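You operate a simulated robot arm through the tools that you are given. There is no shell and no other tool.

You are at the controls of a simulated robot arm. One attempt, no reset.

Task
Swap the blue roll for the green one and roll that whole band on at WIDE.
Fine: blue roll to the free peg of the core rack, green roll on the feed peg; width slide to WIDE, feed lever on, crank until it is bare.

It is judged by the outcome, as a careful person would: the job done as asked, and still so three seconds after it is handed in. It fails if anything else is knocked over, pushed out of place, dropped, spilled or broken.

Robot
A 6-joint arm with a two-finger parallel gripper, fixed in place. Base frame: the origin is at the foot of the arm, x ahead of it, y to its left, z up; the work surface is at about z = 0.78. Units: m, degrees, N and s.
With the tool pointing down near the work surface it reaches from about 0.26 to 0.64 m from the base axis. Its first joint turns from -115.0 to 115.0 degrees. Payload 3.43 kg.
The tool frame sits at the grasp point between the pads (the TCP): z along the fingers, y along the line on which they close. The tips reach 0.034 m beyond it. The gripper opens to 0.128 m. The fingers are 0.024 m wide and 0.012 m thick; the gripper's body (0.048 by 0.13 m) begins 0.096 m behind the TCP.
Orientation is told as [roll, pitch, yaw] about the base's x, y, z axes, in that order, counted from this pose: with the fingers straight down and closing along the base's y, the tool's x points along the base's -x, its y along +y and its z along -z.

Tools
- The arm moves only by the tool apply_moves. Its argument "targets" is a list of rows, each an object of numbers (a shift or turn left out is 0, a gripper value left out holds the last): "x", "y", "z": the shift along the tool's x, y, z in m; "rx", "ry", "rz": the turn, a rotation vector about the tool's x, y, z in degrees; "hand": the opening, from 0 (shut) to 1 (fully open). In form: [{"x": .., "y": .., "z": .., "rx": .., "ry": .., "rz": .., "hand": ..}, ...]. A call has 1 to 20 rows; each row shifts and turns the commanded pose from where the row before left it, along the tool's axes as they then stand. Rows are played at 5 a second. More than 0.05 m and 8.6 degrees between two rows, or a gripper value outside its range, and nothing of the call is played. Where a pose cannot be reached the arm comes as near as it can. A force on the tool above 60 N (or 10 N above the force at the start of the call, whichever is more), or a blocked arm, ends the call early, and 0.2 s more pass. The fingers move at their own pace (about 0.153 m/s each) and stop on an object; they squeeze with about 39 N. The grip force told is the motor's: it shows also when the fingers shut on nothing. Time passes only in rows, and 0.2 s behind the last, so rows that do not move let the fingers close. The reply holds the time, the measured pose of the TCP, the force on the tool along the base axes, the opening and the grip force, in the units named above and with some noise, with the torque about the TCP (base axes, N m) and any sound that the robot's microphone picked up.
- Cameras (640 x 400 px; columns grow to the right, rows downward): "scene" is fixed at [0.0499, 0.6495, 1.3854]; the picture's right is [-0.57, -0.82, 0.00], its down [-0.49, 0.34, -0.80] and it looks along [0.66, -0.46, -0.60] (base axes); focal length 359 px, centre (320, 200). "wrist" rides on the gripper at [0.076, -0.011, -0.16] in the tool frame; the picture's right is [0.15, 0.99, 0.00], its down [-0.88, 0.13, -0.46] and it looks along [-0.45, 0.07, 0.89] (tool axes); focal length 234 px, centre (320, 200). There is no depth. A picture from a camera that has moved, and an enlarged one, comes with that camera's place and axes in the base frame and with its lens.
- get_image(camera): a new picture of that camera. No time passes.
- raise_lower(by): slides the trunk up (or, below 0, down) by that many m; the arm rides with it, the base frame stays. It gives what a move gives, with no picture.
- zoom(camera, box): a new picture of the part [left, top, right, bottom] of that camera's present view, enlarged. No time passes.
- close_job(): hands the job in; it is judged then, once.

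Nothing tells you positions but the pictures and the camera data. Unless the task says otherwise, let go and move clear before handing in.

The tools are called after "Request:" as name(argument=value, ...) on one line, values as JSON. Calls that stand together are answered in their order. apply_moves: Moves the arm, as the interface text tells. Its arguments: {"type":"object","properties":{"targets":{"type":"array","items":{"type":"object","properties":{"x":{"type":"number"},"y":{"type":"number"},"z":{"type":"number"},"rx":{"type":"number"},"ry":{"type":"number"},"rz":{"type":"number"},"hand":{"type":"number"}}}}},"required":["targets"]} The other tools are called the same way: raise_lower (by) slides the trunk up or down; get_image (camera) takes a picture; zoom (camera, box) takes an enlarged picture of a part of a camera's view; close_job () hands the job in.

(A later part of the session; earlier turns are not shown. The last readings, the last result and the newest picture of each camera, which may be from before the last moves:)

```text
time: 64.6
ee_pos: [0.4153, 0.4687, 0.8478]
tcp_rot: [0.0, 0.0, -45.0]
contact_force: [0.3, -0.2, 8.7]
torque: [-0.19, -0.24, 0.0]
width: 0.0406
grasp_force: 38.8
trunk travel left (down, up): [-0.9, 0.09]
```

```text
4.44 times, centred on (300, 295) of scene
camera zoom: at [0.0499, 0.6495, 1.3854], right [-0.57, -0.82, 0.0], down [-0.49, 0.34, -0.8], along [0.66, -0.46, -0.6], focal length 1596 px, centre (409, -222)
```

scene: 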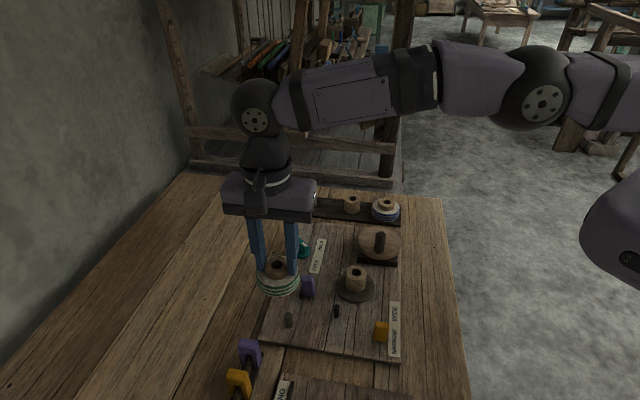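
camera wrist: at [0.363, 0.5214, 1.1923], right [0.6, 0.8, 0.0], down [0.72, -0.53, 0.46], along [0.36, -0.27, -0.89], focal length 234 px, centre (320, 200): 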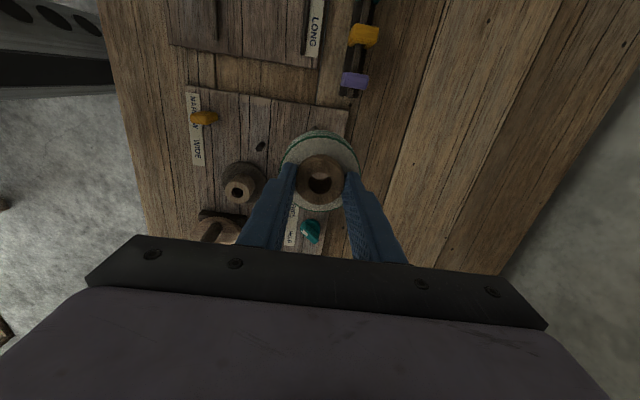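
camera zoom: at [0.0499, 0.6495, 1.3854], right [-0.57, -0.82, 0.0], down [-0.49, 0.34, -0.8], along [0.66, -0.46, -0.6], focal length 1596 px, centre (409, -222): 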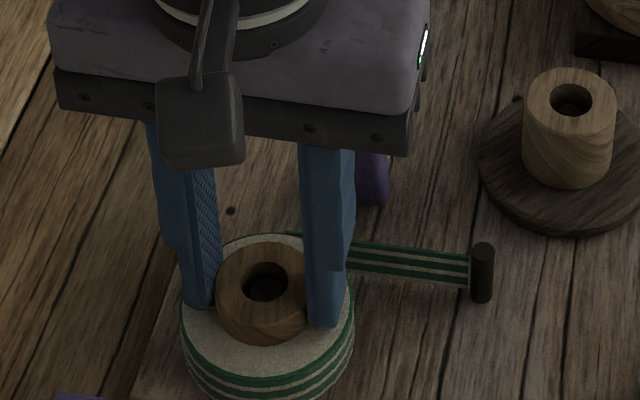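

The green roll seated and its band threaded to the guide post. I'll release and rise.

Request:
apply_moves(targets=[{"z": -0.001, "hand": 0.36}, {"hand": 0.42}, {}, {"z": -0.01}, {"z": -0.03}, {"z": -0.04}, {"z": -0.04}, {"z": -0.03}, {}])

Request:
get_image(camera="scene")

Request:
zoom(camera="scene", box=[250, 250, 410, 370])

Request:
get_image(camera="wrist")

```text
time: 66.6
ee_pos: [0.416, 0.4694, 0.9989]
tcp_rot: [-0.3, -0.1, -45.1]
contact_force: [-0.4, 0.4, -0.2]
torque: [-0.01, -0.02, 0.01]
width: 0.0538
grasp_force: 0.1
trunk travel left (down, up): [-0.9, 0.09]
```

```text
taken
```

scene: 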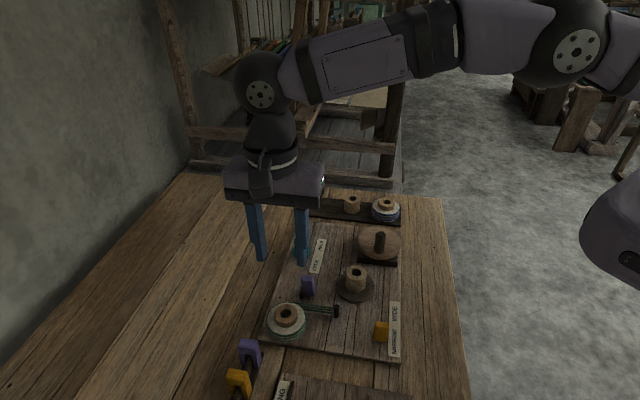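

```text
3.33 times, centred on (330, 310) of scene
camera zoom: at [0.0499, 0.6495, 1.3854], right [-0.57, -0.82, 0.0], down [-0.49, 0.34, -0.8], along [0.66, -0.46, -0.6], focal length 1197 px, centre (287, -167)
```

zoom: 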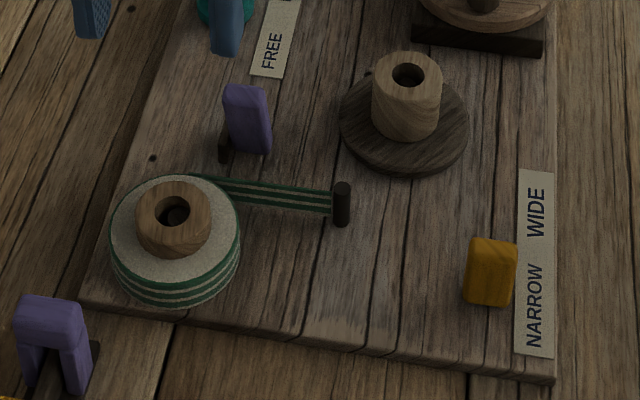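

```text
taken
camera wrist: at [0.3562, 0.5164, 1.1579], right [0.6, 0.8, 0.0], down [0.72, -0.53, 0.46], along [0.36, -0.27, -0.89], focal length 234 px, centre (320, 200)
```

wrist: 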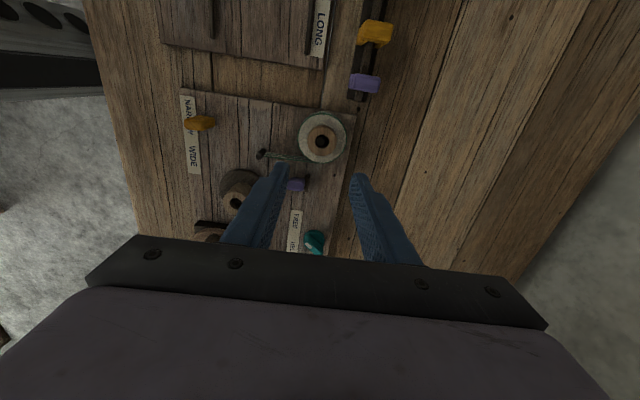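

The green roll is on the feed peg and feeding to the guide post. Now the width slide: I'll move over it for a closer look.

Request:
apply_moves(targets=[{"y": -0.0434}, {"y": -0.0434}, {"y": -0.0434}, {"y": -0.0434}, {}])

Request:
get_image(camera="wrist")

Request:
zoom(camera="wrist", box=[260, 80, 400, 220])

Request:
zoom(camera="scene", box=[340, 290, 420, 370])

```text
time: 67.8
ee_pos: [0.2939, 0.3442, 0.9986]
tcp_rot: [-0.2, -0.1, -45.0]
contact_force: [-0.7, -0.1, 0.3]
torque: [-0.01, 0.02, -0.02]
width: 0.0538
grasp_force: 0.1
trunk travel left (down, up): [-0.9, 0.09]
```

```text
taken
camera wrist: at [0.2339, 0.3928, 1.1584], right [0.6, 0.8, 0.0], down [0.72, -0.53, 0.46], along [0.36, -0.27, -0.89], focal length 234 px, centre (320, 200)
```

wrist: 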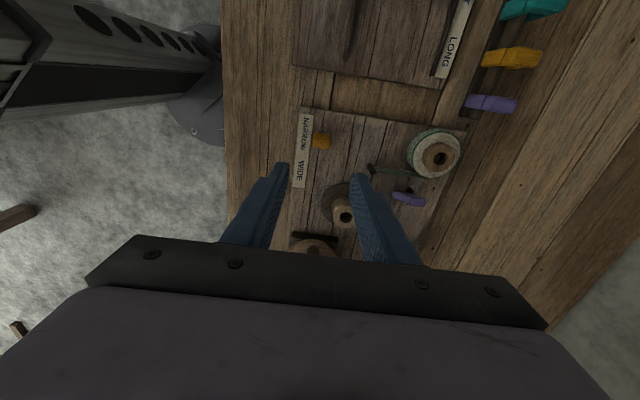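

```text
2.86 times, centred on (330, 150) of wrist
camera zoom: at [0.2339, 0.3928, 1.1584], right [0.6, 0.8, 0.0], down [0.72, -0.53, 0.46], along [0.36, -0.27, -0.89], focal length 669 px, centre (291, 343)
```

zoom: 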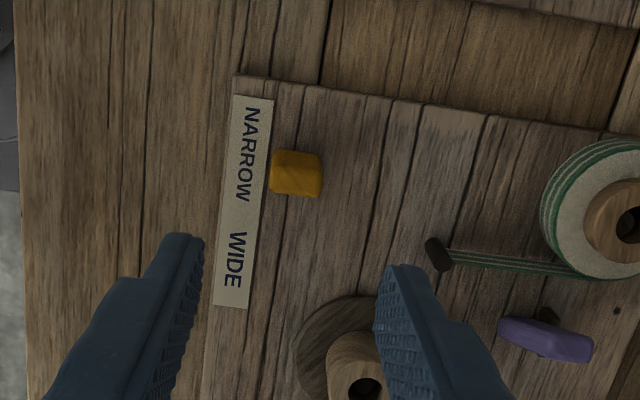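

```text
5.00 times, centred on (380, 330) of scene
camera zoom: at [0.0499, 0.6495, 1.3854], right [-0.57, -0.82, 0.0], down [-0.49, 0.34, -0.8], along [0.66, -0.46, -0.6], focal length 1795 px, centre (20, -450)
```

zoom: 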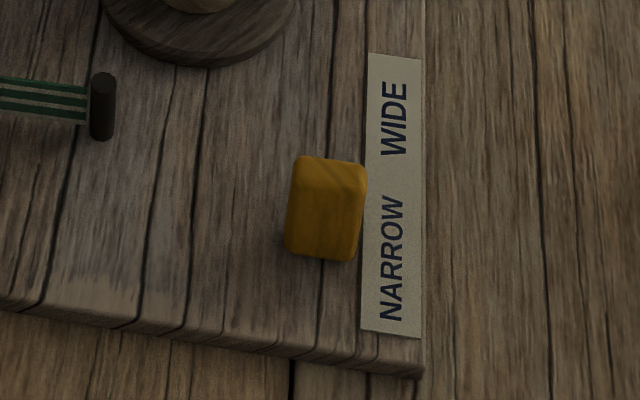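

The slide knob is a block about 27 mm wide, nearly below the tool. I'll lower part-way and check centring before gripping it.

Request:
apply_moves(targets=[{"x": 0.003, "y": 0.002, "z": 0.03}, {"z": 0.035}, {"z": 0.035}, {}, {}])

Request:
zoom(camera="wrist", box=[260, 100, 400, 240])

Request:
zoom(camera="scene", box=[330, 270, 430, 370])

```text
time: 69.0
ee_pos: [0.2934, 0.3491, 0.8987]
tcp_rot: [-0.2, 0.0, -45.0]
contact_force: [0.4, 0.5, -0.1]
torque: [-0.01, -0.02, -0.01]
width: 0.0536
grasp_force: 0.1
trunk travel left (down, up): [-0.9, 0.09]
```

```text
2.86 times, centred on (330, 170) of wrist
camera zoom: at [0.2333, 0.3966, 1.0586], right [0.6, 0.8, 0.0], down [0.72, -0.53, 0.46], along [0.36, -0.27, -0.89], focal length 669 px, centre (291, 286)
```

zoom: 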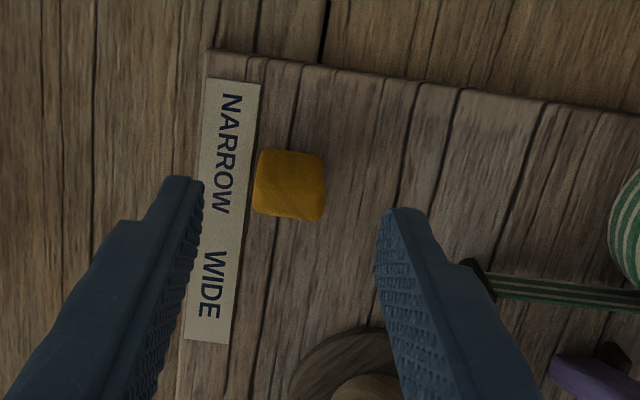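

```text
4.00 times, centred on (380, 320) of scene
camera zoom: at [0.0499, 0.6495, 1.3854], right [-0.57, -0.82, 0.0], down [-0.49, 0.34, -0.8], along [0.66, -0.46, -0.6], focal length 1436 px, centre (80, -280)
```

zoom: 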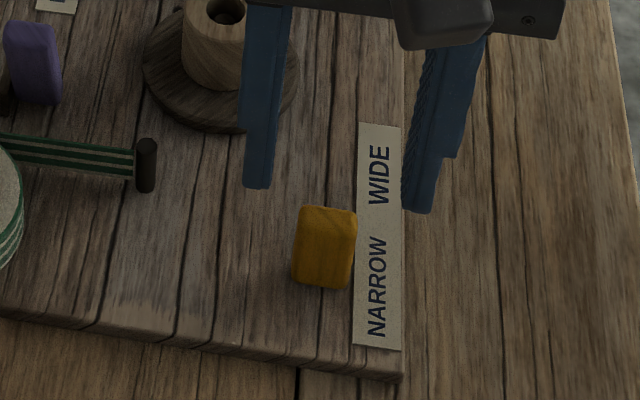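

Request:
apply_moves(targets=[{"x": -0.003, "z": 0.03}, {"z": 0.02}, {"z": 0.009}, {}])

Request:
zoom(camera="wrist", box=[260, 120, 400, 260])

Request:
zoom(camera="scene", box=[330, 270, 430, 370])

```text
time: 70.0
ee_pos: [0.2929, 0.348, 0.8403]
tcp_rot: [-0.3, 0.0, -45.0]
contact_force: [0.6, 0.4, 0.0]
torque: [0.0, 0.0, -0.01]
width: 0.0539
grasp_force: 0.1
trunk travel left (down, up): [-0.9, 0.09]
```

```text
2.86 times, centred on (330, 190) of wrist
camera zoom: at [0.2339, 0.3944, 0.9998], right [0.6, 0.8, 0.0], down [0.72, -0.53, 0.46], along [0.36, -0.27, -0.89], focal length 669 px, centre (291, 229)
```

zoom: 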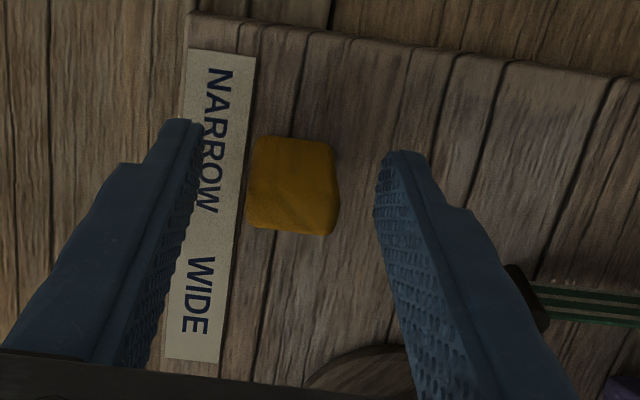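

```text
4.00 times, centred on (380, 320) of scene
camera zoom: at [0.0499, 0.6495, 1.3854], right [-0.57, -0.82, 0.0], down [-0.49, 0.34, -0.8], along [0.66, -0.46, -0.6], focal length 1436 px, centre (80, -280)
```

zoom: 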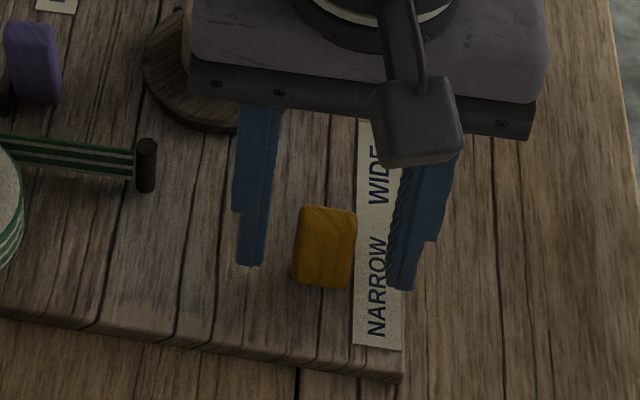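

Request:
apply_moves(targets=[{"hand": 0.0}, {}, {}, {}])

Request:
zoom(camera="wrist", box=[260, 120, 400, 260])

Request:
zoom(camera="scene", box=[330, 270, 430, 370])

```text
time: 71.0
ee_pos: [0.2946, 0.3478, 0.8397]
tcp_rot: [-0.2, 0.0, -45.0]
contact_force: [1.6, 1.9, -3.2]
torque: [0.56, -0.42, 0.04]
width: 0.0256
grasp_force: 44.9
trunk travel left (down, up): [-0.9, 0.09]
```

```text
2.86 times, centred on (330, 190) of wrist
camera zoom: at [0.2344, 0.3949, 0.9997], right [0.6, 0.8, 0.0], down [0.72, -0.53, 0.46], along [0.36, -0.27, -0.89], focal length 669 px, centre (291, 229)
```

zoom: 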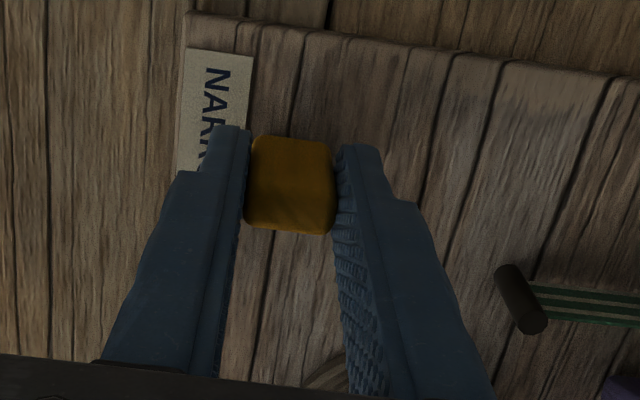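

```text
4.00 times, centred on (380, 320) of scene
camera zoom: at [0.0499, 0.6495, 1.3854], right [-0.57, -0.82, 0.0], down [-0.49, 0.34, -0.8], along [0.66, -0.46, -0.6], focal length 1436 px, centre (80, -280)
```

zoom: 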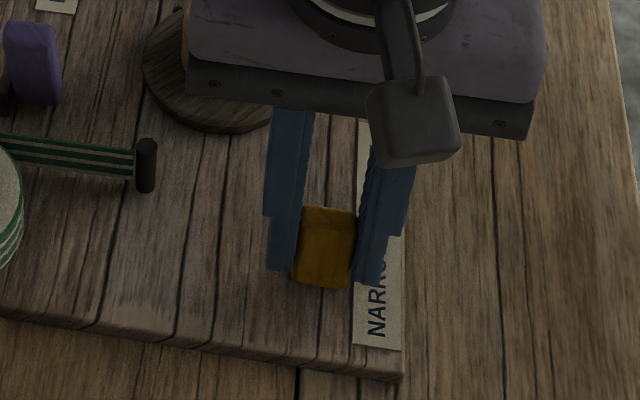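

Gripped. I'll slide it toward WIDE in small steps and watch for the stop.

Request:
apply_moves(targets=[{"x": -0.006}, {"x": -0.006}, {"x": -0.006}, {"x": -0.006}, {"x": -0.006}, {}])

Request:
zoom(camera="scene", box=[330, 270, 430, 370])

Request:
zoom(camera="wrist", box=[260, 120, 400, 260])

```text
time: 72.4
ee_pos: [0.3162, 0.3265, 0.8406]
tcp_rot: [-0.1, 0.0, -45.0]
contact_force: [4.3, 3.3, 7.6]
torque: [0.02, -0.28, -0.02]
width: 0.0255
grasp_force: 44.7
trunk travel left (down, up): [-0.9, 0.09]
```

```text
4.00 times, centred on (380, 320) of scene
camera zoom: at [0.0499, 0.6495, 1.3854], right [-0.57, -0.82, 0.0], down [-0.49, 0.34, -0.8], along [0.66, -0.46, -0.6], focal length 1436 px, centre (80, -280)
```

zoom: 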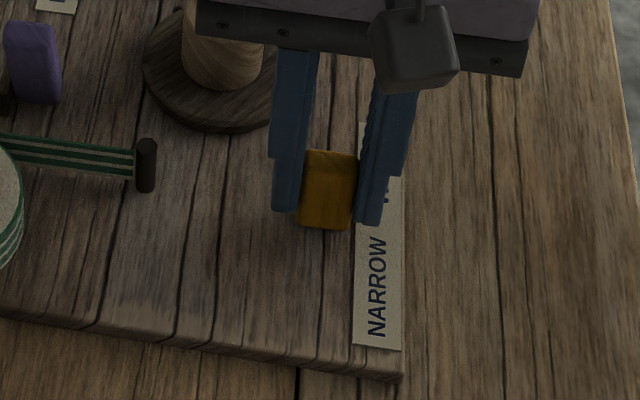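

```text
2.86 times, centred on (330, 190) of wrist
camera zoom: at [0.2555, 0.3733, 0.9997], right [0.6, 0.8, 0.0], down [0.72, -0.53, 0.46], along [0.37, -0.27, -0.89], focal length 669 px, centre (291, 229)
```

zoom: 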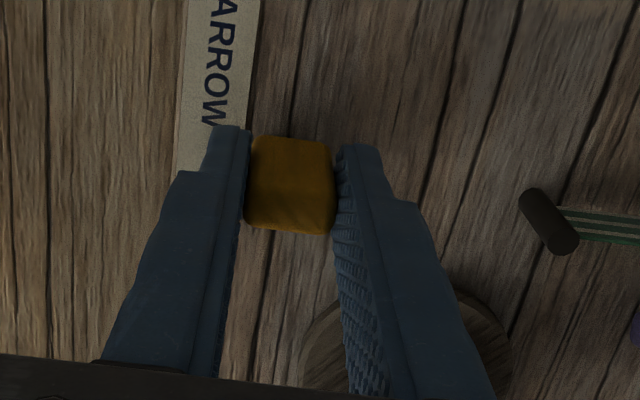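

Request:
apply_moves(targets=[{"x": -0.004}, {"x": -0.004}, {"x": -0.004}, {"x": -0.004}, {}])

Request:
zoom(camera="scene", box=[330, 270, 430, 370])

```text
time: 73.6
ee_pos: [0.3266, 0.3146, 0.8399]
tcp_rot: [0.0, 0.0, -44.9]
contact_force: [5.4, 7.3, 17.5]
torque: [0.07, -0.16, -0.04]
width: 0.0256
grasp_force: 45.7
trunk travel left (down, up): [-0.9, 0.09]
```

```text
4.00 times, centred on (380, 320) of scene
camera zoom: at [0.0499, 0.6495, 1.3854], right [-0.57, -0.82, 0.0], down [-0.49, 0.34, -0.8], along [0.66, -0.46, -0.6], focal length 1436 px, centre (80, -280)
```

zoom: 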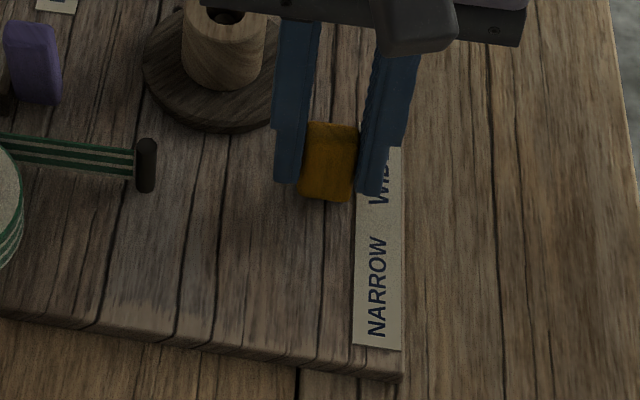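

Request:
apply_moves(targets=[{"x": -0.004}, {"x": -0.004}, {"x": -0.003}, {}])

Request:
zoom(camera="scene", box=[330, 270, 430, 370])

```text
time: 74.6
ee_pos: [0.3353, 0.3072, 0.8402]
tcp_rot: [0.0, -0.1, -45.0]
contact_force: [6.1, 7.7, 22.5]
torque: [-0.04, -0.12, 0.01]
width: 0.0257
grasp_force: 45.2
trunk travel left (down, up): [-0.9, 0.09]
```

```text
4.00 times, centred on (380, 320) of scene
camera zoom: at [0.0499, 0.6495, 1.3854], right [-0.57, -0.82, 0.0], down [-0.49, 0.34, -0.8], along [0.66, -0.46, -0.6], focal length 1436 px, centre (80, -280)
```

zoom: 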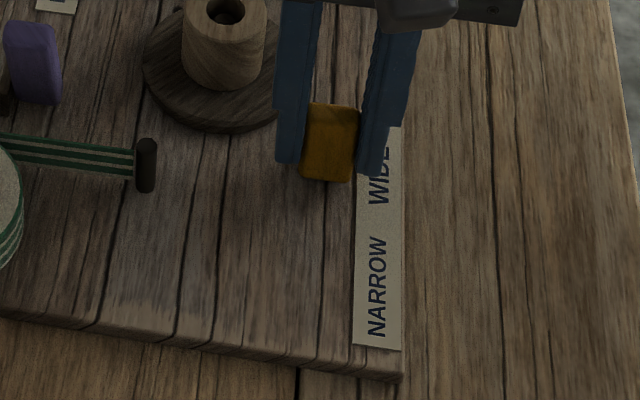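

Request:
apply_moves(targets=[{"x": -0.003}, {"x": -0.003}, {}])

Request:
zoom(camera="scene", box=[330, 270, 430, 370])

```text
time: 75.4
ee_pos: [0.3373, 0.3054, 0.8401]
tcp_rot: [0.1, -0.1, -45.0]
contact_force: [-11.3, 21.7, 24.0]
torque: [0.96, 0.98, 0.01]
width: 0.0255
grasp_force: 44.9
trunk travel left (down, up): [-0.9, 0.09]
```

```text
4.00 times, centred on (380, 320) of scene
camera zoom: at [0.0499, 0.6495, 1.3854], right [-0.57, -0.82, 0.0], down [-0.49, 0.34, -0.8], along [0.66, -0.46, -0.6], focal length 1436 px, centre (80, -280)
```

zoom: 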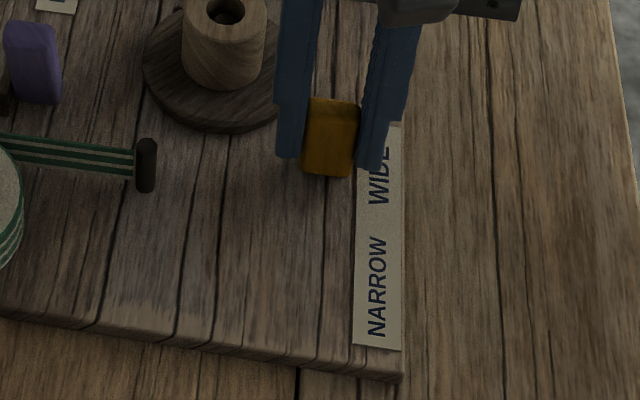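

I've hit the end stop at WIDE. I'll ease off, release the knob and lift.

Request:
apply_moves(targets=[{"x": 0.0025}, {}, {"hand": 0.3}, {"hand": 0.35}, {}, {"z": -0.02}, {"z": -0.04}, {"z": -0.04}, {"z": -0.04}, {"z": -0.03}, {}])

Request:
zoom(camera="scene", box=[250, 220, 430, 370])

Request:
get_image(camera="wrist")

```text
time: 77.8
ee_pos: [0.3368, 0.3022, 1.0092]
tcp_rot: [-0.1, 0.0, -44.9]
contact_force: [0.6, 0.4, -0.1]
torque: [0.0, 0.0, -0.02]
width: 0.0449
grasp_force: 0.0
trunk travel left (down, up): [-0.9, 0.09]
```

```text
2.67 times, centred on (340, 295) of scene
camera zoom: at [0.0499, 0.6495, 1.3854], right [-0.57, -0.82, 0.0], down [-0.49, 0.34, -0.8], along [0.66, -0.46, -0.6], focal length 958 px, centre (267, -53)
```

zoom: 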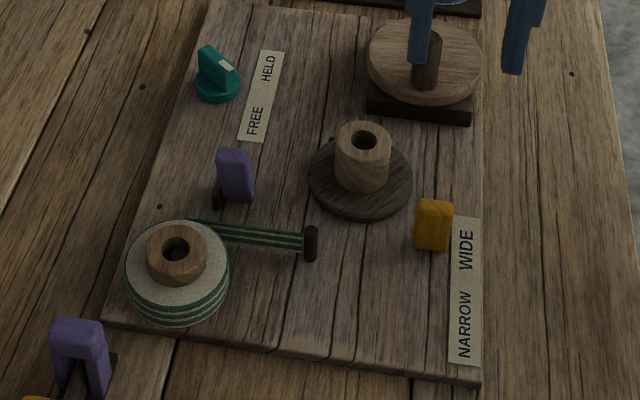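

```text
taken
camera wrist: at [0.2771, 0.3495, 1.1686], right [0.6, 0.8, 0.0], down [0.72, -0.53, 0.46], along [0.36, -0.27, -0.89], focal length 234 px, centre (320, 200)
```

wrist: 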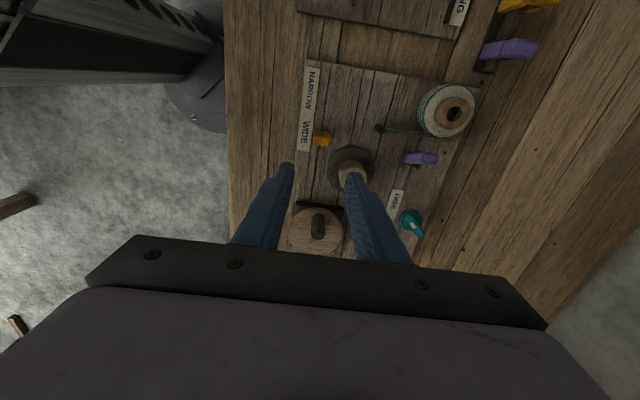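

The slide stands at WIDE. Next is the purple feed lever; I'll turn the wrist camera to see it from the side before touching it.

Request:
apply_moves(targets=[{"rz": -8.2}, {"rz": -8.2}, {"rz": -8.2}, {"rz": -8.2}, {"rz": -8.2}, {"rz": -8.2}, {"rz": -8.2}, {"rz": -8.2}, {"rz": -8.2}, {"rz": -8.2}, {"rz": -8.0}, {"ry": -7.5}, {"ry": -7.5}, {"ry": -7.5}, {"ry": -7.5}, {"x": 0.03}, {}])

Request:
get_image(camera="wrist")

```text
time: 81.4
ee_pos: [0.3143, 0.291, 0.9937]
tcp_rot: [1.3, -25.5, 45.0]
contact_force: [-1.1, -0.2, 1.1]
torque: [0.02, 0.03, 0.01]
width: 0.0447
grasp_force: 0.0
out of reach, approached as far as the arm can: row 15
trunk travel left (down, up): [-0.9, 0.09]
```

```text
taken
camera wrist: at [0.229, 0.1838, 1.1054], right [-0.8, 0.6, -0.04], down [0.34, 0.51, 0.79], along [0.5, 0.62, -0.61], focal length 234 px, centre (320, 200)
```

wrist: 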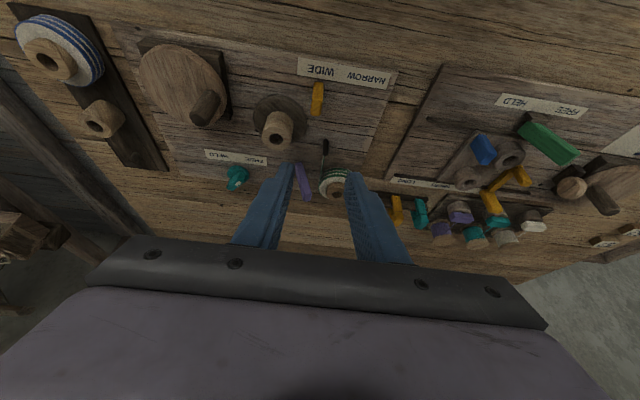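

Request:
zoom(camera="wrist", box=[270, 130, 360, 220])

Request:
zoom(camera="scene", box=[280, 265, 340, 315])

```text
4.44 times, centred on (315, 175) of wrist
camera zoom: at [0.229, 0.1838, 1.1054], right [-0.8, 0.6, -0.04], down [0.34, 0.51, 0.79], along [0.5, 0.62, -0.61], focal length 1041 px, centre (342, 311)
```

zoom: 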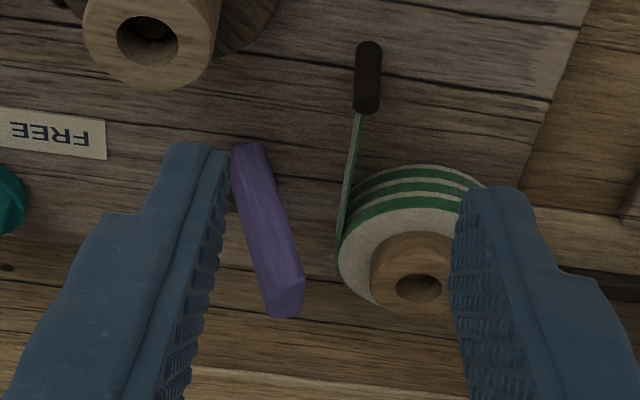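

```text
8.00 times, centred on (310, 290) of scene
camera zoom: at [0.0499, 0.6495, 1.3854], right [-0.57, -0.82, 0.0], down [-0.49, 0.34, -0.8], along [0.66, -0.46, -0.6], focal length 2873 px, centre (400, -520)
```

zoom: 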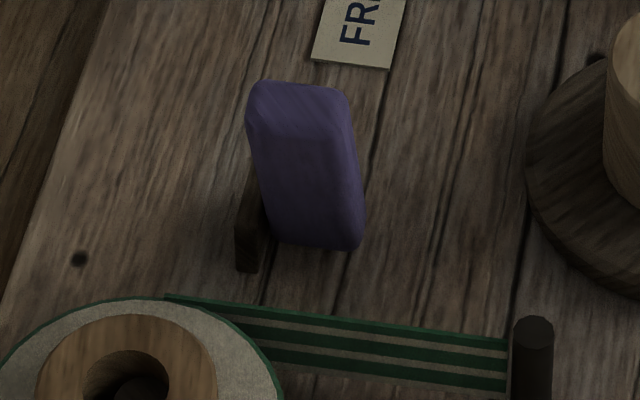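

The lever is a bar leaning about 20° toward the feed roll, with its top near (0.438, 0.410, 0.866). I'll level the tool, turn to yaw −45° and come over it to grip its top across the hinge axis.

Request:
apply_moves(targets=[{"rx": 1.3}, {"ry": 8.5}, {"ry": 8.5}, {"ry": 8.5}, {"x": -0.0429, "y": -0.0015}, {"x": -0.0429, "y": -0.0015}, {"x": -0.0429, "y": -0.0015}, {"x": -0.0429, "y": -0.0015}, {}])

Request:
apply_moves(targets=[{"rz": 8.2}, {"rz": 8.2}, {"rz": 8.2}, {"rz": 8.2}, {"rz": 8.2}, {"rz": 8.2}, {"rz": 8.2}, {"rz": 8.2}, {"rz": 8.2}, {"rz": 8.2}, {"rz": 8.0}, {}, {}])

Request:
get_image(camera="wrist")

Request:
get_image(camera="scene")

```text
time: 83.4
ee_pos: [0.437, 0.4047, 0.9935]
tcp_rot: [0.0, 0.1, 45.0]
contact_force: [0.2, 0.2, -0.4]
torque: [0.05, -0.02, 0.02]
width: 0.0446
grasp_force: 0.1
out of reach, approached as far as the arm can: row 2
trunk travel left (down, up): [-0.9, 0.09]
```

```text
time: 86.2
ee_pos: [0.4391, 0.407, 0.9956]
tcp_rot: [-0.1, 0.0, -45.0]
contact_force: [0.2, 0.5, 0.3]
torque: [0.06, 0.0, -0.02]
width: 0.0451
grasp_force: 0.0
trunk travel left (down, up): [-0.9, 0.09]
```

```text
taken
camera wrist: at [0.3793, 0.454, 1.1546], right [0.6, 0.8, 0.0], down [0.71, -0.53, 0.46], along [0.37, -0.27, -0.89], focal length 234 px, centre (320, 200)
```

wrist: 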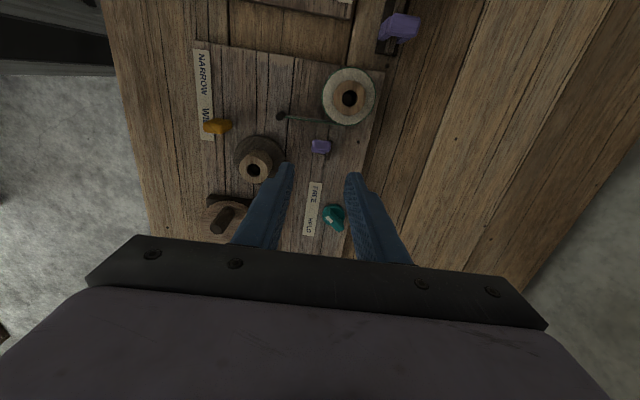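

```text
taken
```

scene: 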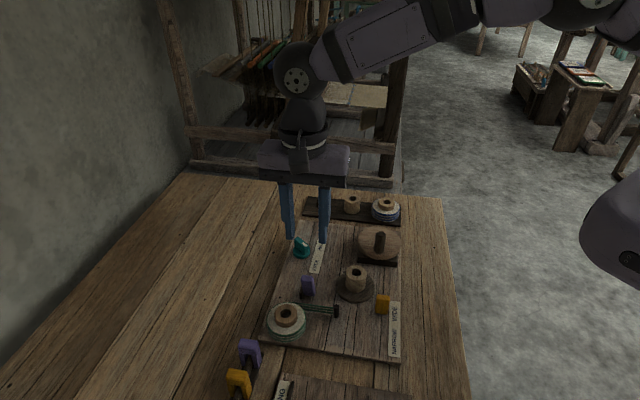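

Request:
zoom(camera="wrist", box=[270, 100, 370, 180])

```text
5.00 times, centred on (320, 140) of wrist
camera zoom: at [0.3793, 0.454, 1.1546], right [0.6, 0.8, 0.0], down [0.71, -0.53, 0.46], along [0.37, -0.27, -0.89], focal length 1171 px, centre (320, 500)
```

zoom: 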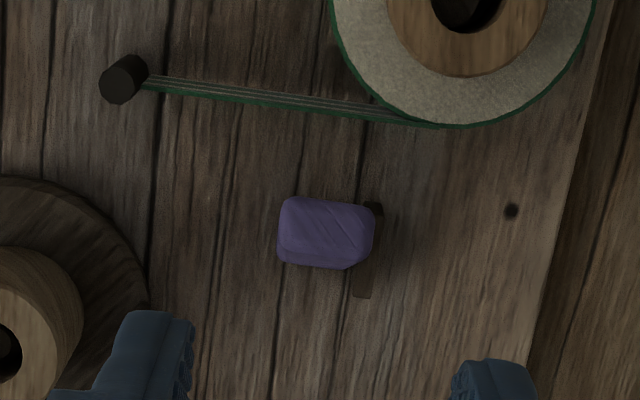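

Request:
apply_moves(targets=[{"x": 0.002, "y": 0.002, "z": 0.03}, {"z": 0.03}, {"z": 0.03}, {"z": 0.028}, {}, {}])

Request:
zoom(camera="wrist", box=[260, 120, 380, 230])

Request:
zoom(camera="scene", box=[260, 220, 360, 320])

```text
time: 87.6
ee_pos: [0.4395, 0.4094, 0.8766]
tcp_rot: [0.0, -0.1, -44.9]
contact_force: [0.4, 0.7, 0.4]
torque: [0.02, 0.0, 0.01]
width: 0.0447
grasp_force: 0.1
trunk travel left (down, up): [-0.9, 0.09]
```

```text
3.64 times, centred on (320, 175) of wrist
camera zoom: at [0.3791, 0.4557, 1.0363], right [0.6, 0.8, 0.0], down [0.71, -0.53, 0.46], along [0.37, -0.27, -0.89], focal length 852 px, centre (320, 291)
```

zoom: 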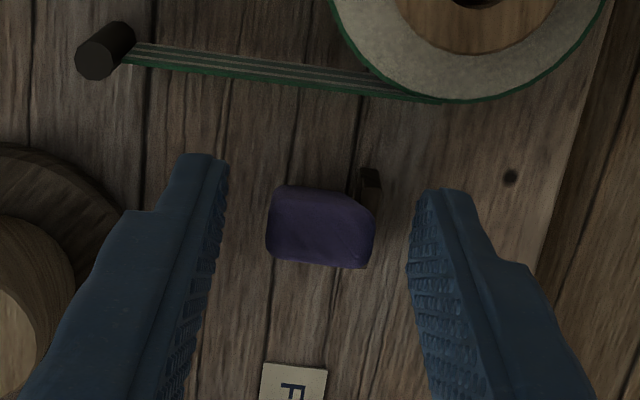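

```text
4.00 times, centred on (310, 270) of scene
camera zoom: at [0.0499, 0.6495, 1.3854], right [-0.57, -0.82, 0.0], down [-0.49, 0.34, -0.8], along [0.66, -0.46, -0.6], focal length 1436 px, centre (360, -80)
```

zoom: 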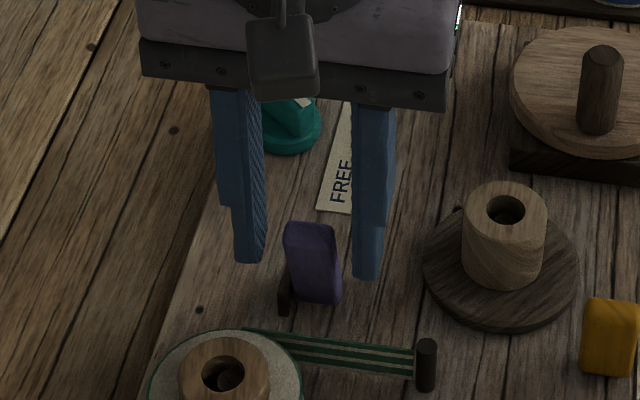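

The fingers straddle the lever top. I'll close on it, then swing it toward the take-up side in small arc steps.

Request:
apply_moves(targets=[{"hand": 0.0}, {}, {}, {}])

Request:
apply_moves(targets=[{"x": -0.005, "z": -0.001}, {"x": -0.005, "z": -0.001}, {}])

Request:
zoom(camera="scene", box=[260, 220, 360, 320])

```text
time: 88.6
ee_pos: [0.4401, 0.4092, 0.8772]
tcp_rot: [0.0, -0.1, -45.0]
contact_force: [0.7, -0.3, -1.8]
torque: [0.05, -0.06, 0.03]
width: 0.0235
grasp_force: 45.0
trunk travel left (down, up): [-0.9, 0.09]
```

```text
time: 89.4
ee_pos: [0.4445, 0.4036, 0.8783]
tcp_rot: [-0.2, 0.0, -45.1]
contact_force: [-14.6, 12.7, -7.5]
torque: [1.28, 0.94, 0.18]
width: 0.0235
grasp_force: 44.6
trunk travel left (down, up): [-0.9, 0.09]
```

```text
4.00 times, centred on (310, 270) of scene
camera zoom: at [0.0499, 0.6495, 1.3854], right [-0.57, -0.82, 0.0], down [-0.49, 0.34, -0.8], along [0.66, -0.46, -0.6], focal length 1436 px, centre (360, -80)
```

zoom: 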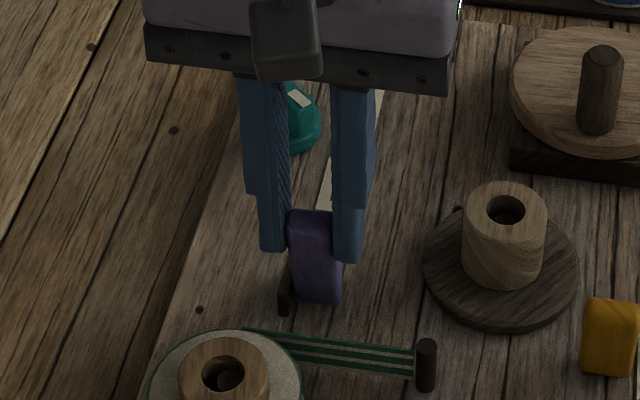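

The lever is turning against moderate resistance. Continuing.

Request:
apply_moves(targets=[{"x": -0.005, "z": -0.001}, {"x": -0.005, "z": -0.0005}, {"x": -0.005}, {}])

Request:
zoom(camera="scene", box=[260, 220, 360, 320])

```text
time: 90.4
ee_pos: [0.4524, 0.3934, 0.8811]
tcp_rot: [-0.1, 0.1, -45.1]
contact_force: [-19.7, 10.5, -3.0]
torque: [1.17, 1.2, 0.16]
width: 0.0235
grasp_force: 44.8
trunk travel left (down, up): [-0.9, 0.09]
```

```text
4.00 times, centred on (310, 270) of scene
camera zoom: at [0.0499, 0.6495, 1.3854], right [-0.57, -0.82, 0.0], down [-0.49, 0.34, -0.8], along [0.66, -0.46, -0.6], focal length 1436 px, centre (360, -80)
```

zoom: 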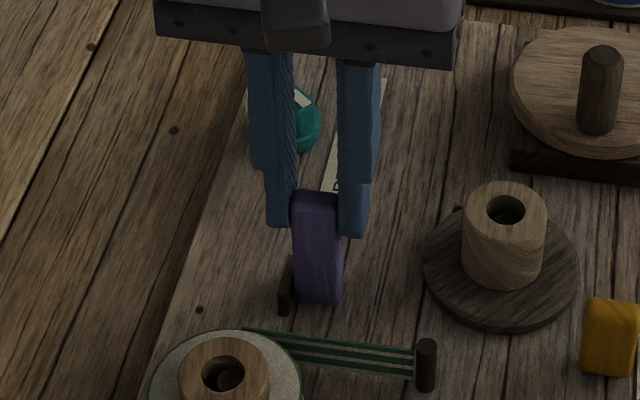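

Request:
apply_moves(targets=[{"x": -0.005, "z": 0.0005}, {"x": -0.005, "z": 0.001}, {"x": -0.005, "z": 0.001}, {}])

Request:
zoom(camera="scene", box=[260, 220, 360, 320])

```text
time: 91.4
ee_pos: [0.4645, 0.3825, 0.88]
tcp_rot: [0.2, 0.1, -45.1]
contact_force: [-19.1, 9.7, 8.9]
torque: [1.05, 1.5, 0.02]
width: 0.0239
grasp_force: 45.2
trunk travel left (down, up): [-0.9, 0.09]
```

```text
4.00 times, centred on (310, 270) of scene
camera zoom: at [0.0499, 0.6495, 1.3854], right [-0.57, -0.82, 0.0], down [-0.49, 0.34, -0.8], along [0.66, -0.46, -0.6], focal length 1436 px, centre (360, -80)
```

zoom: 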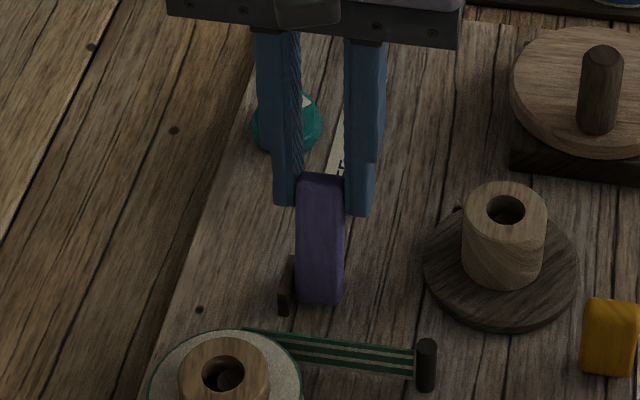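

Request:
apply_moves(targets=[{"x": -0.005, "z": 0.002}, {"x": -0.005, "z": 0.002}, {"x": -0.004, "z": 0.002}, {}])

Request:
zoom(camera="scene", box=[260, 220, 360, 320])

Request:
zoom(camera="wrist", box=[260, 100, 400, 240])

```text
time: 92.4
ee_pos: [0.4756, 0.374, 0.8745]
tcp_rot: [0.2, 0.0, -45.1]
contact_force: [-16.8, 8.9, 13.3]
torque: [1.05, 1.47, 0.05]
width: 0.0236
grasp_force: 45.4
trunk travel left (down, up): [-0.9, 0.09]
```

```text
4.00 times, centred on (310, 270) of scene
camera zoom: at [0.0499, 0.6495, 1.3854], right [-0.57, -0.82, 0.0], down [-0.49, 0.34, -0.8], along [0.66, -0.46, -0.6], focal length 1436 px, centre (360, -80)
```

zoom: 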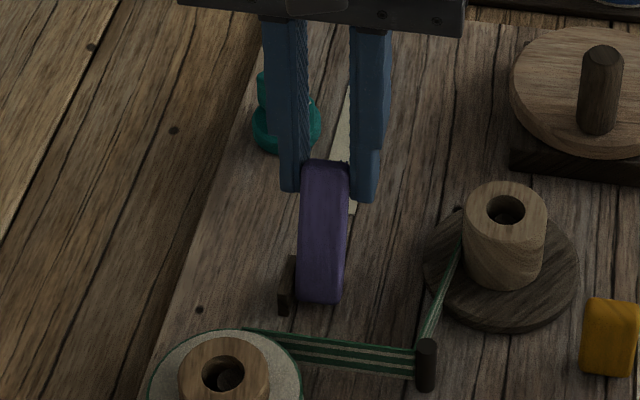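

```text
2.86 times, centred on (330, 170) of wrist
camera zoom: at [0.4144, 0.4196, 1.0339], right [0.6, 0.8, 0.0], down [0.71, -0.53, 0.46], along [0.37, -0.27, -0.89], focal length 669 px, centre (291, 286)
```

zoom: 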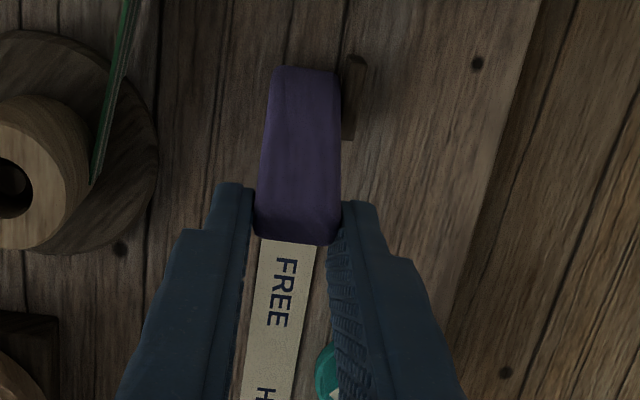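

The lever is engaged: the band now runs on to the take-up core. I'll push a little further to the stop so it stays on.

Request:
apply_moves(targets=[{"x": -0.004, "z": 0.002}, {"x": -0.003, "z": 0.002}, {}])

Request:
zoom(camera="scene", box=[260, 220, 360, 320])

```text
time: 93.2
ee_pos: [0.4793, 0.3699, 0.8718]
tcp_rot: [0.5, 0.1, -45.1]
contact_force: [-19.0, 13.6, 23.8]
torque: [0.79, 1.54, 0.13]
width: 0.0234
grasp_force: 44.9
trunk travel left (down, up): [-0.9, 0.09]
```

```text
4.00 times, centred on (310, 270) of scene
camera zoom: at [0.0499, 0.6495, 1.3854], right [-0.57, -0.82, 0.0], down [-0.49, 0.34, -0.8], along [0.66, -0.46, -0.6], focal length 1436 px, centre (360, -80)
```

zoom: 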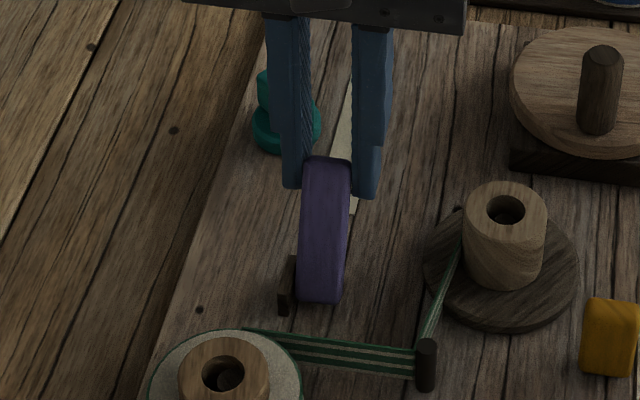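

Request:
apply_moves(targets=[{"x": 0.001}, {"hand": 0.25}, {"hand": 0.32}, {}, {"z": -0.02}, {"z": -0.04}, {"z": -0.04}, {"z": -0.03}, {}])

Request:
get_image(camera="scene")

Request:
zoom(camera="scene", box=[250, 180, 430, 340])

Request:
get_image(camera="wrist")

```text
time: 95.2
ee_pos: [0.482, 0.3673, 0.9987]
tcp_rot: [-0.1, -0.1, -45.0]
contact_force: [0.7, 0.8, -0.2]
torque: [-0.02, 0.01, 0.0]
width: 0.0408
grasp_force: 0.1
trunk travel left (down, up): [-0.9, 0.09]
```

```text
taken
```

scene: 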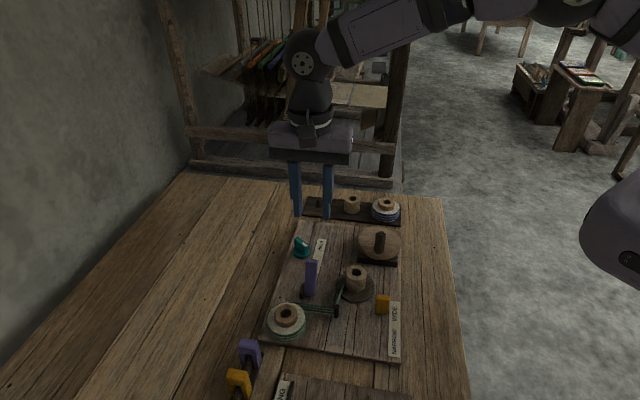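

```text
2.50 times, centred on (340, 260) of scene
camera zoom: at [0.0499, 0.6495, 1.3854], right [-0.57, -0.82, 0.0], down [-0.49, 0.34, -0.8], along [0.66, -0.46, -0.6], focal length 898 px, centre (270, 50)
```

zoom: 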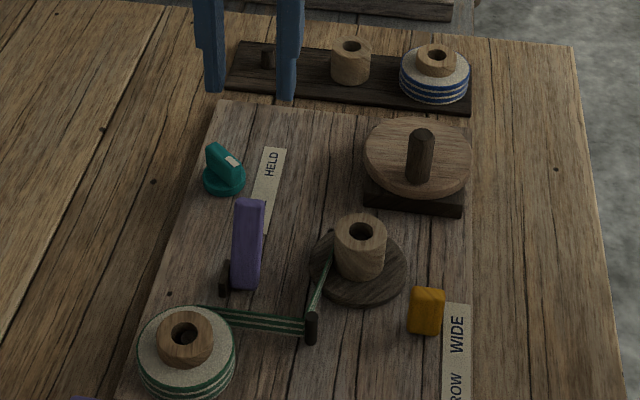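

```text
taken
camera wrist: at [0.4218, 0.4139, 1.1579], right [0.6, 0.8, 0.0], down [0.72, -0.53, 0.46], along [0.37, -0.27, -0.89], focal length 234 px, centre (320, 200)
```

wrist: 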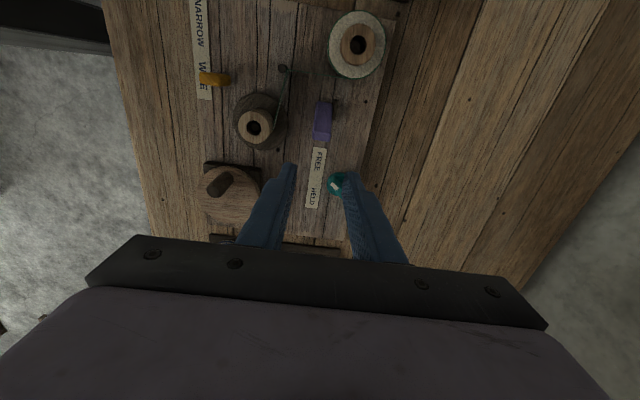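

The feed is on and the band reaches the take-up core, entering in a way that suggests cranking clockwise as seen from above. I'll move above the crank handle and measure it.

Request:
apply_moves(targets=[{"x": -0.0195, "y": -0.0336}, {"x": -0.0195, "y": -0.0336}, {"x": -0.0195, "y": -0.0336}, {"x": -0.0195, "y": -0.0336}, {}, {}])

Request:
get_image(camera="wrist")

Request:
zoom(camera="wrist", box=[250, 80, 400, 220])

Request:
zoom(camera="scene", box=[330, 210, 420, 280])

```text
time: 96.6
ee_pos: [0.441, 0.2156, 0.9987]
tcp_rot: [0.0, -0.1, -45.0]
contact_force: [0.3, 0.5, -0.3]
torque: [0.02, 0.01, 0.0]
width: 0.0409
grasp_force: 0.0
trunk travel left (down, up): [-0.9, 0.09]
```

```text
taken
camera wrist: at [0.3807, 0.2625, 1.1591], right [0.6, 0.8, 0.0], down [0.71, -0.53, 0.46], along [0.37, -0.27, -0.89], focal length 234 px, centre (320, 200)
```

wrist: 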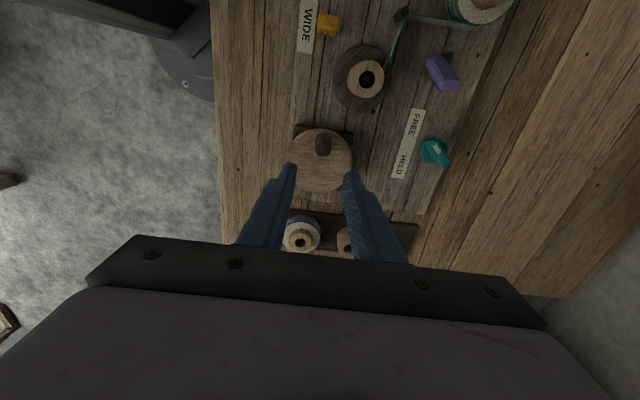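

```text
2.86 times, centred on (325, 150) of wrist
camera zoom: at [0.3807, 0.2625, 1.1591], right [0.6, 0.8, 0.0], down [0.71, -0.53, 0.46], along [0.37, -0.27, -0.89], focal length 669 px, centre (306, 343)
```

zoom: 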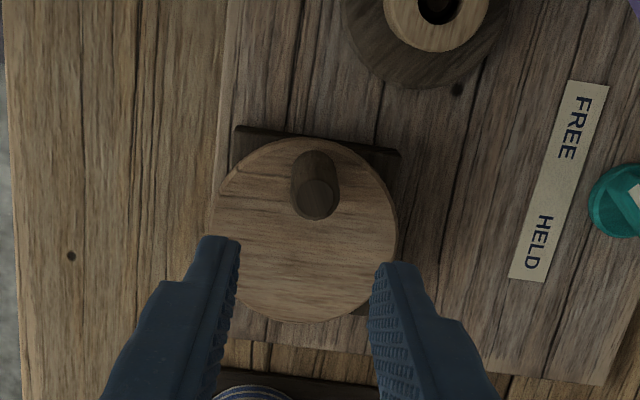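

```text
5.71 times, centred on (375, 245) of scene
camera zoom: at [0.0499, 0.6495, 1.3854], right [-0.57, -0.82, 0.0], down [-0.49, 0.34, -0.8], along [0.66, -0.46, -0.6], focal length 2052 px, centre (6, -57)
```

zoom: 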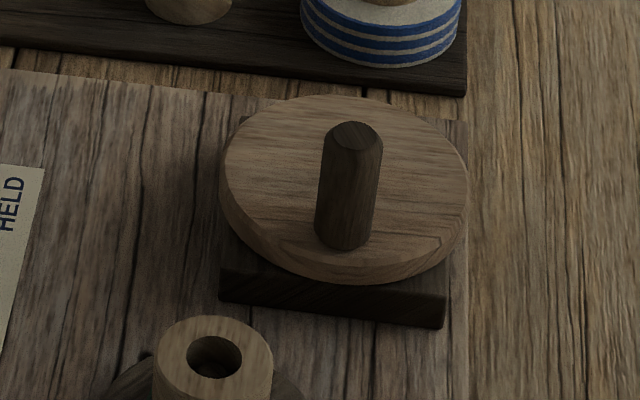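

The handle is at about (0.4425, 0.2205), top z ≈ 0.876, on a 0.030 m radius around (0.4635, 0.198). I'll lower around it.

Request:
apply_moves(targets=[{"x": 0.0024, "y": 0.0046, "z": 0.03}, {"z": 0.033}, {"z": 0.033}, {"z": 0.03}, {}, {}])

Request:
zoom(camera="wrist", box=[250, 100, 400, 240])

Request:
zoom(camera="scene", box=[320, 180, 440, 280])

```text
time: 98.0
ee_pos: [0.4432, 0.2198, 0.8731]
tcp_rot: [-0.1, -0.1, -45.0]
contact_force: [-0.9, -0.7, 0.7]
torque: [-0.04, -0.01, 0.03]
width: 0.0409
grasp_force: 0.1
trunk travel left (down, up): [-0.9, 0.09]
```

```text
2.86 times, centred on (325, 170) of wrist
camera zoom: at [0.3828, 0.2672, 1.0333], right [0.6, 0.8, 0.0], down [0.71, -0.53, 0.46], along [0.37, -0.27, -0.89], focal length 669 px, centre (306, 286)
```

zoom: 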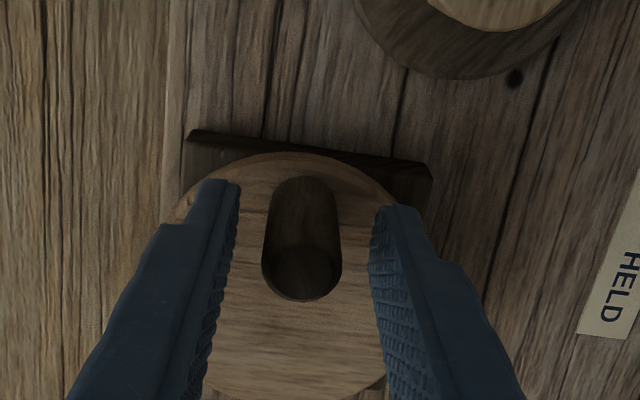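

```text
4.00 times, centred on (380, 230) of scene
camera zoom: at [0.0499, 0.6495, 1.3854], right [-0.57, -0.82, 0.0], down [-0.49, 0.34, -0.8], along [0.66, -0.46, -0.6], focal length 1436 px, centre (80, 80)
```

zoom: 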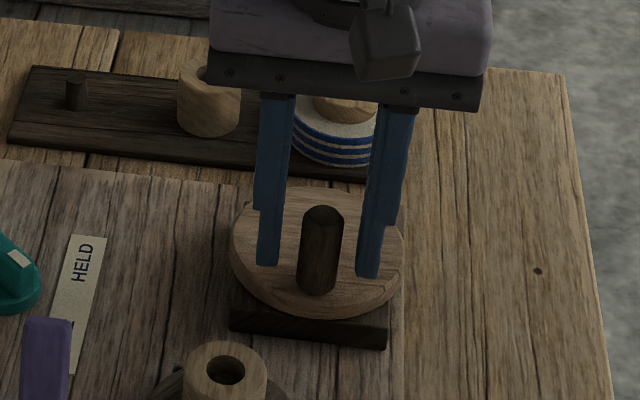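

The fingers straddle the handle. I'll close and try a quarter turn clockwise first.

Request:
apply_moves(targets=[{"hand": 0.0}, {}, {}, {}])

Request:
apply_moves(targets=[{"x": -0.00402, "y": 0.015}, {"x": -0.01098, "y": 0.01098}, {"x": -0.015, "y": 0.00402}, {}])

Request:
get_image(camera="scene")

Request:
zoom(camera="scene", box=[260, 180, 440, 340])

```text
time: 99.0
ee_pos: [0.4435, 0.2203, 0.8751]
tcp_rot: [0.0, -0.1, -45.0]
contact_force: [-0.8, 1.7, -4.5]
torque: [0.66, -0.66, -0.03]
width: 0.0212
grasp_force: 45.0
trunk travel left (down, up): [-0.9, 0.09]
```

```text
time: 100.0
ee_pos: [0.489, 0.2233, 0.8734]
tcp_rot: [0.1, -0.2, -45.0]
contact_force: [8.6, 13.2, 5.2]
torque: [-0.15, 0.8, 0.02]
width: 0.0215
grasp_force: 45.2
trunk travel left (down, up): [-0.9, 0.09]
```

```text
taken
```

scene: 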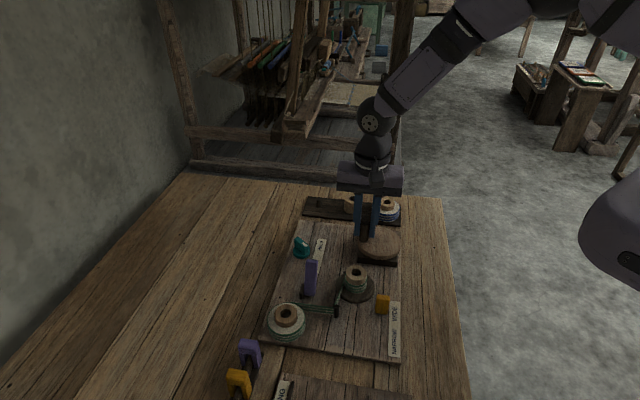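

```text
2.50 times, centred on (350, 260) of scene
camera zoom: at [0.0499, 0.6495, 1.3854], right [-0.57, -0.82, 0.0], down [-0.49, 0.34, -0.8], along [0.66, -0.46, -0.6], focal length 898 px, centre (245, 50)
```

zoom: 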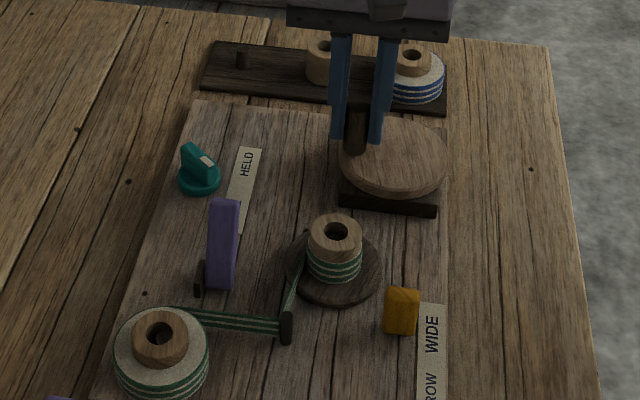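

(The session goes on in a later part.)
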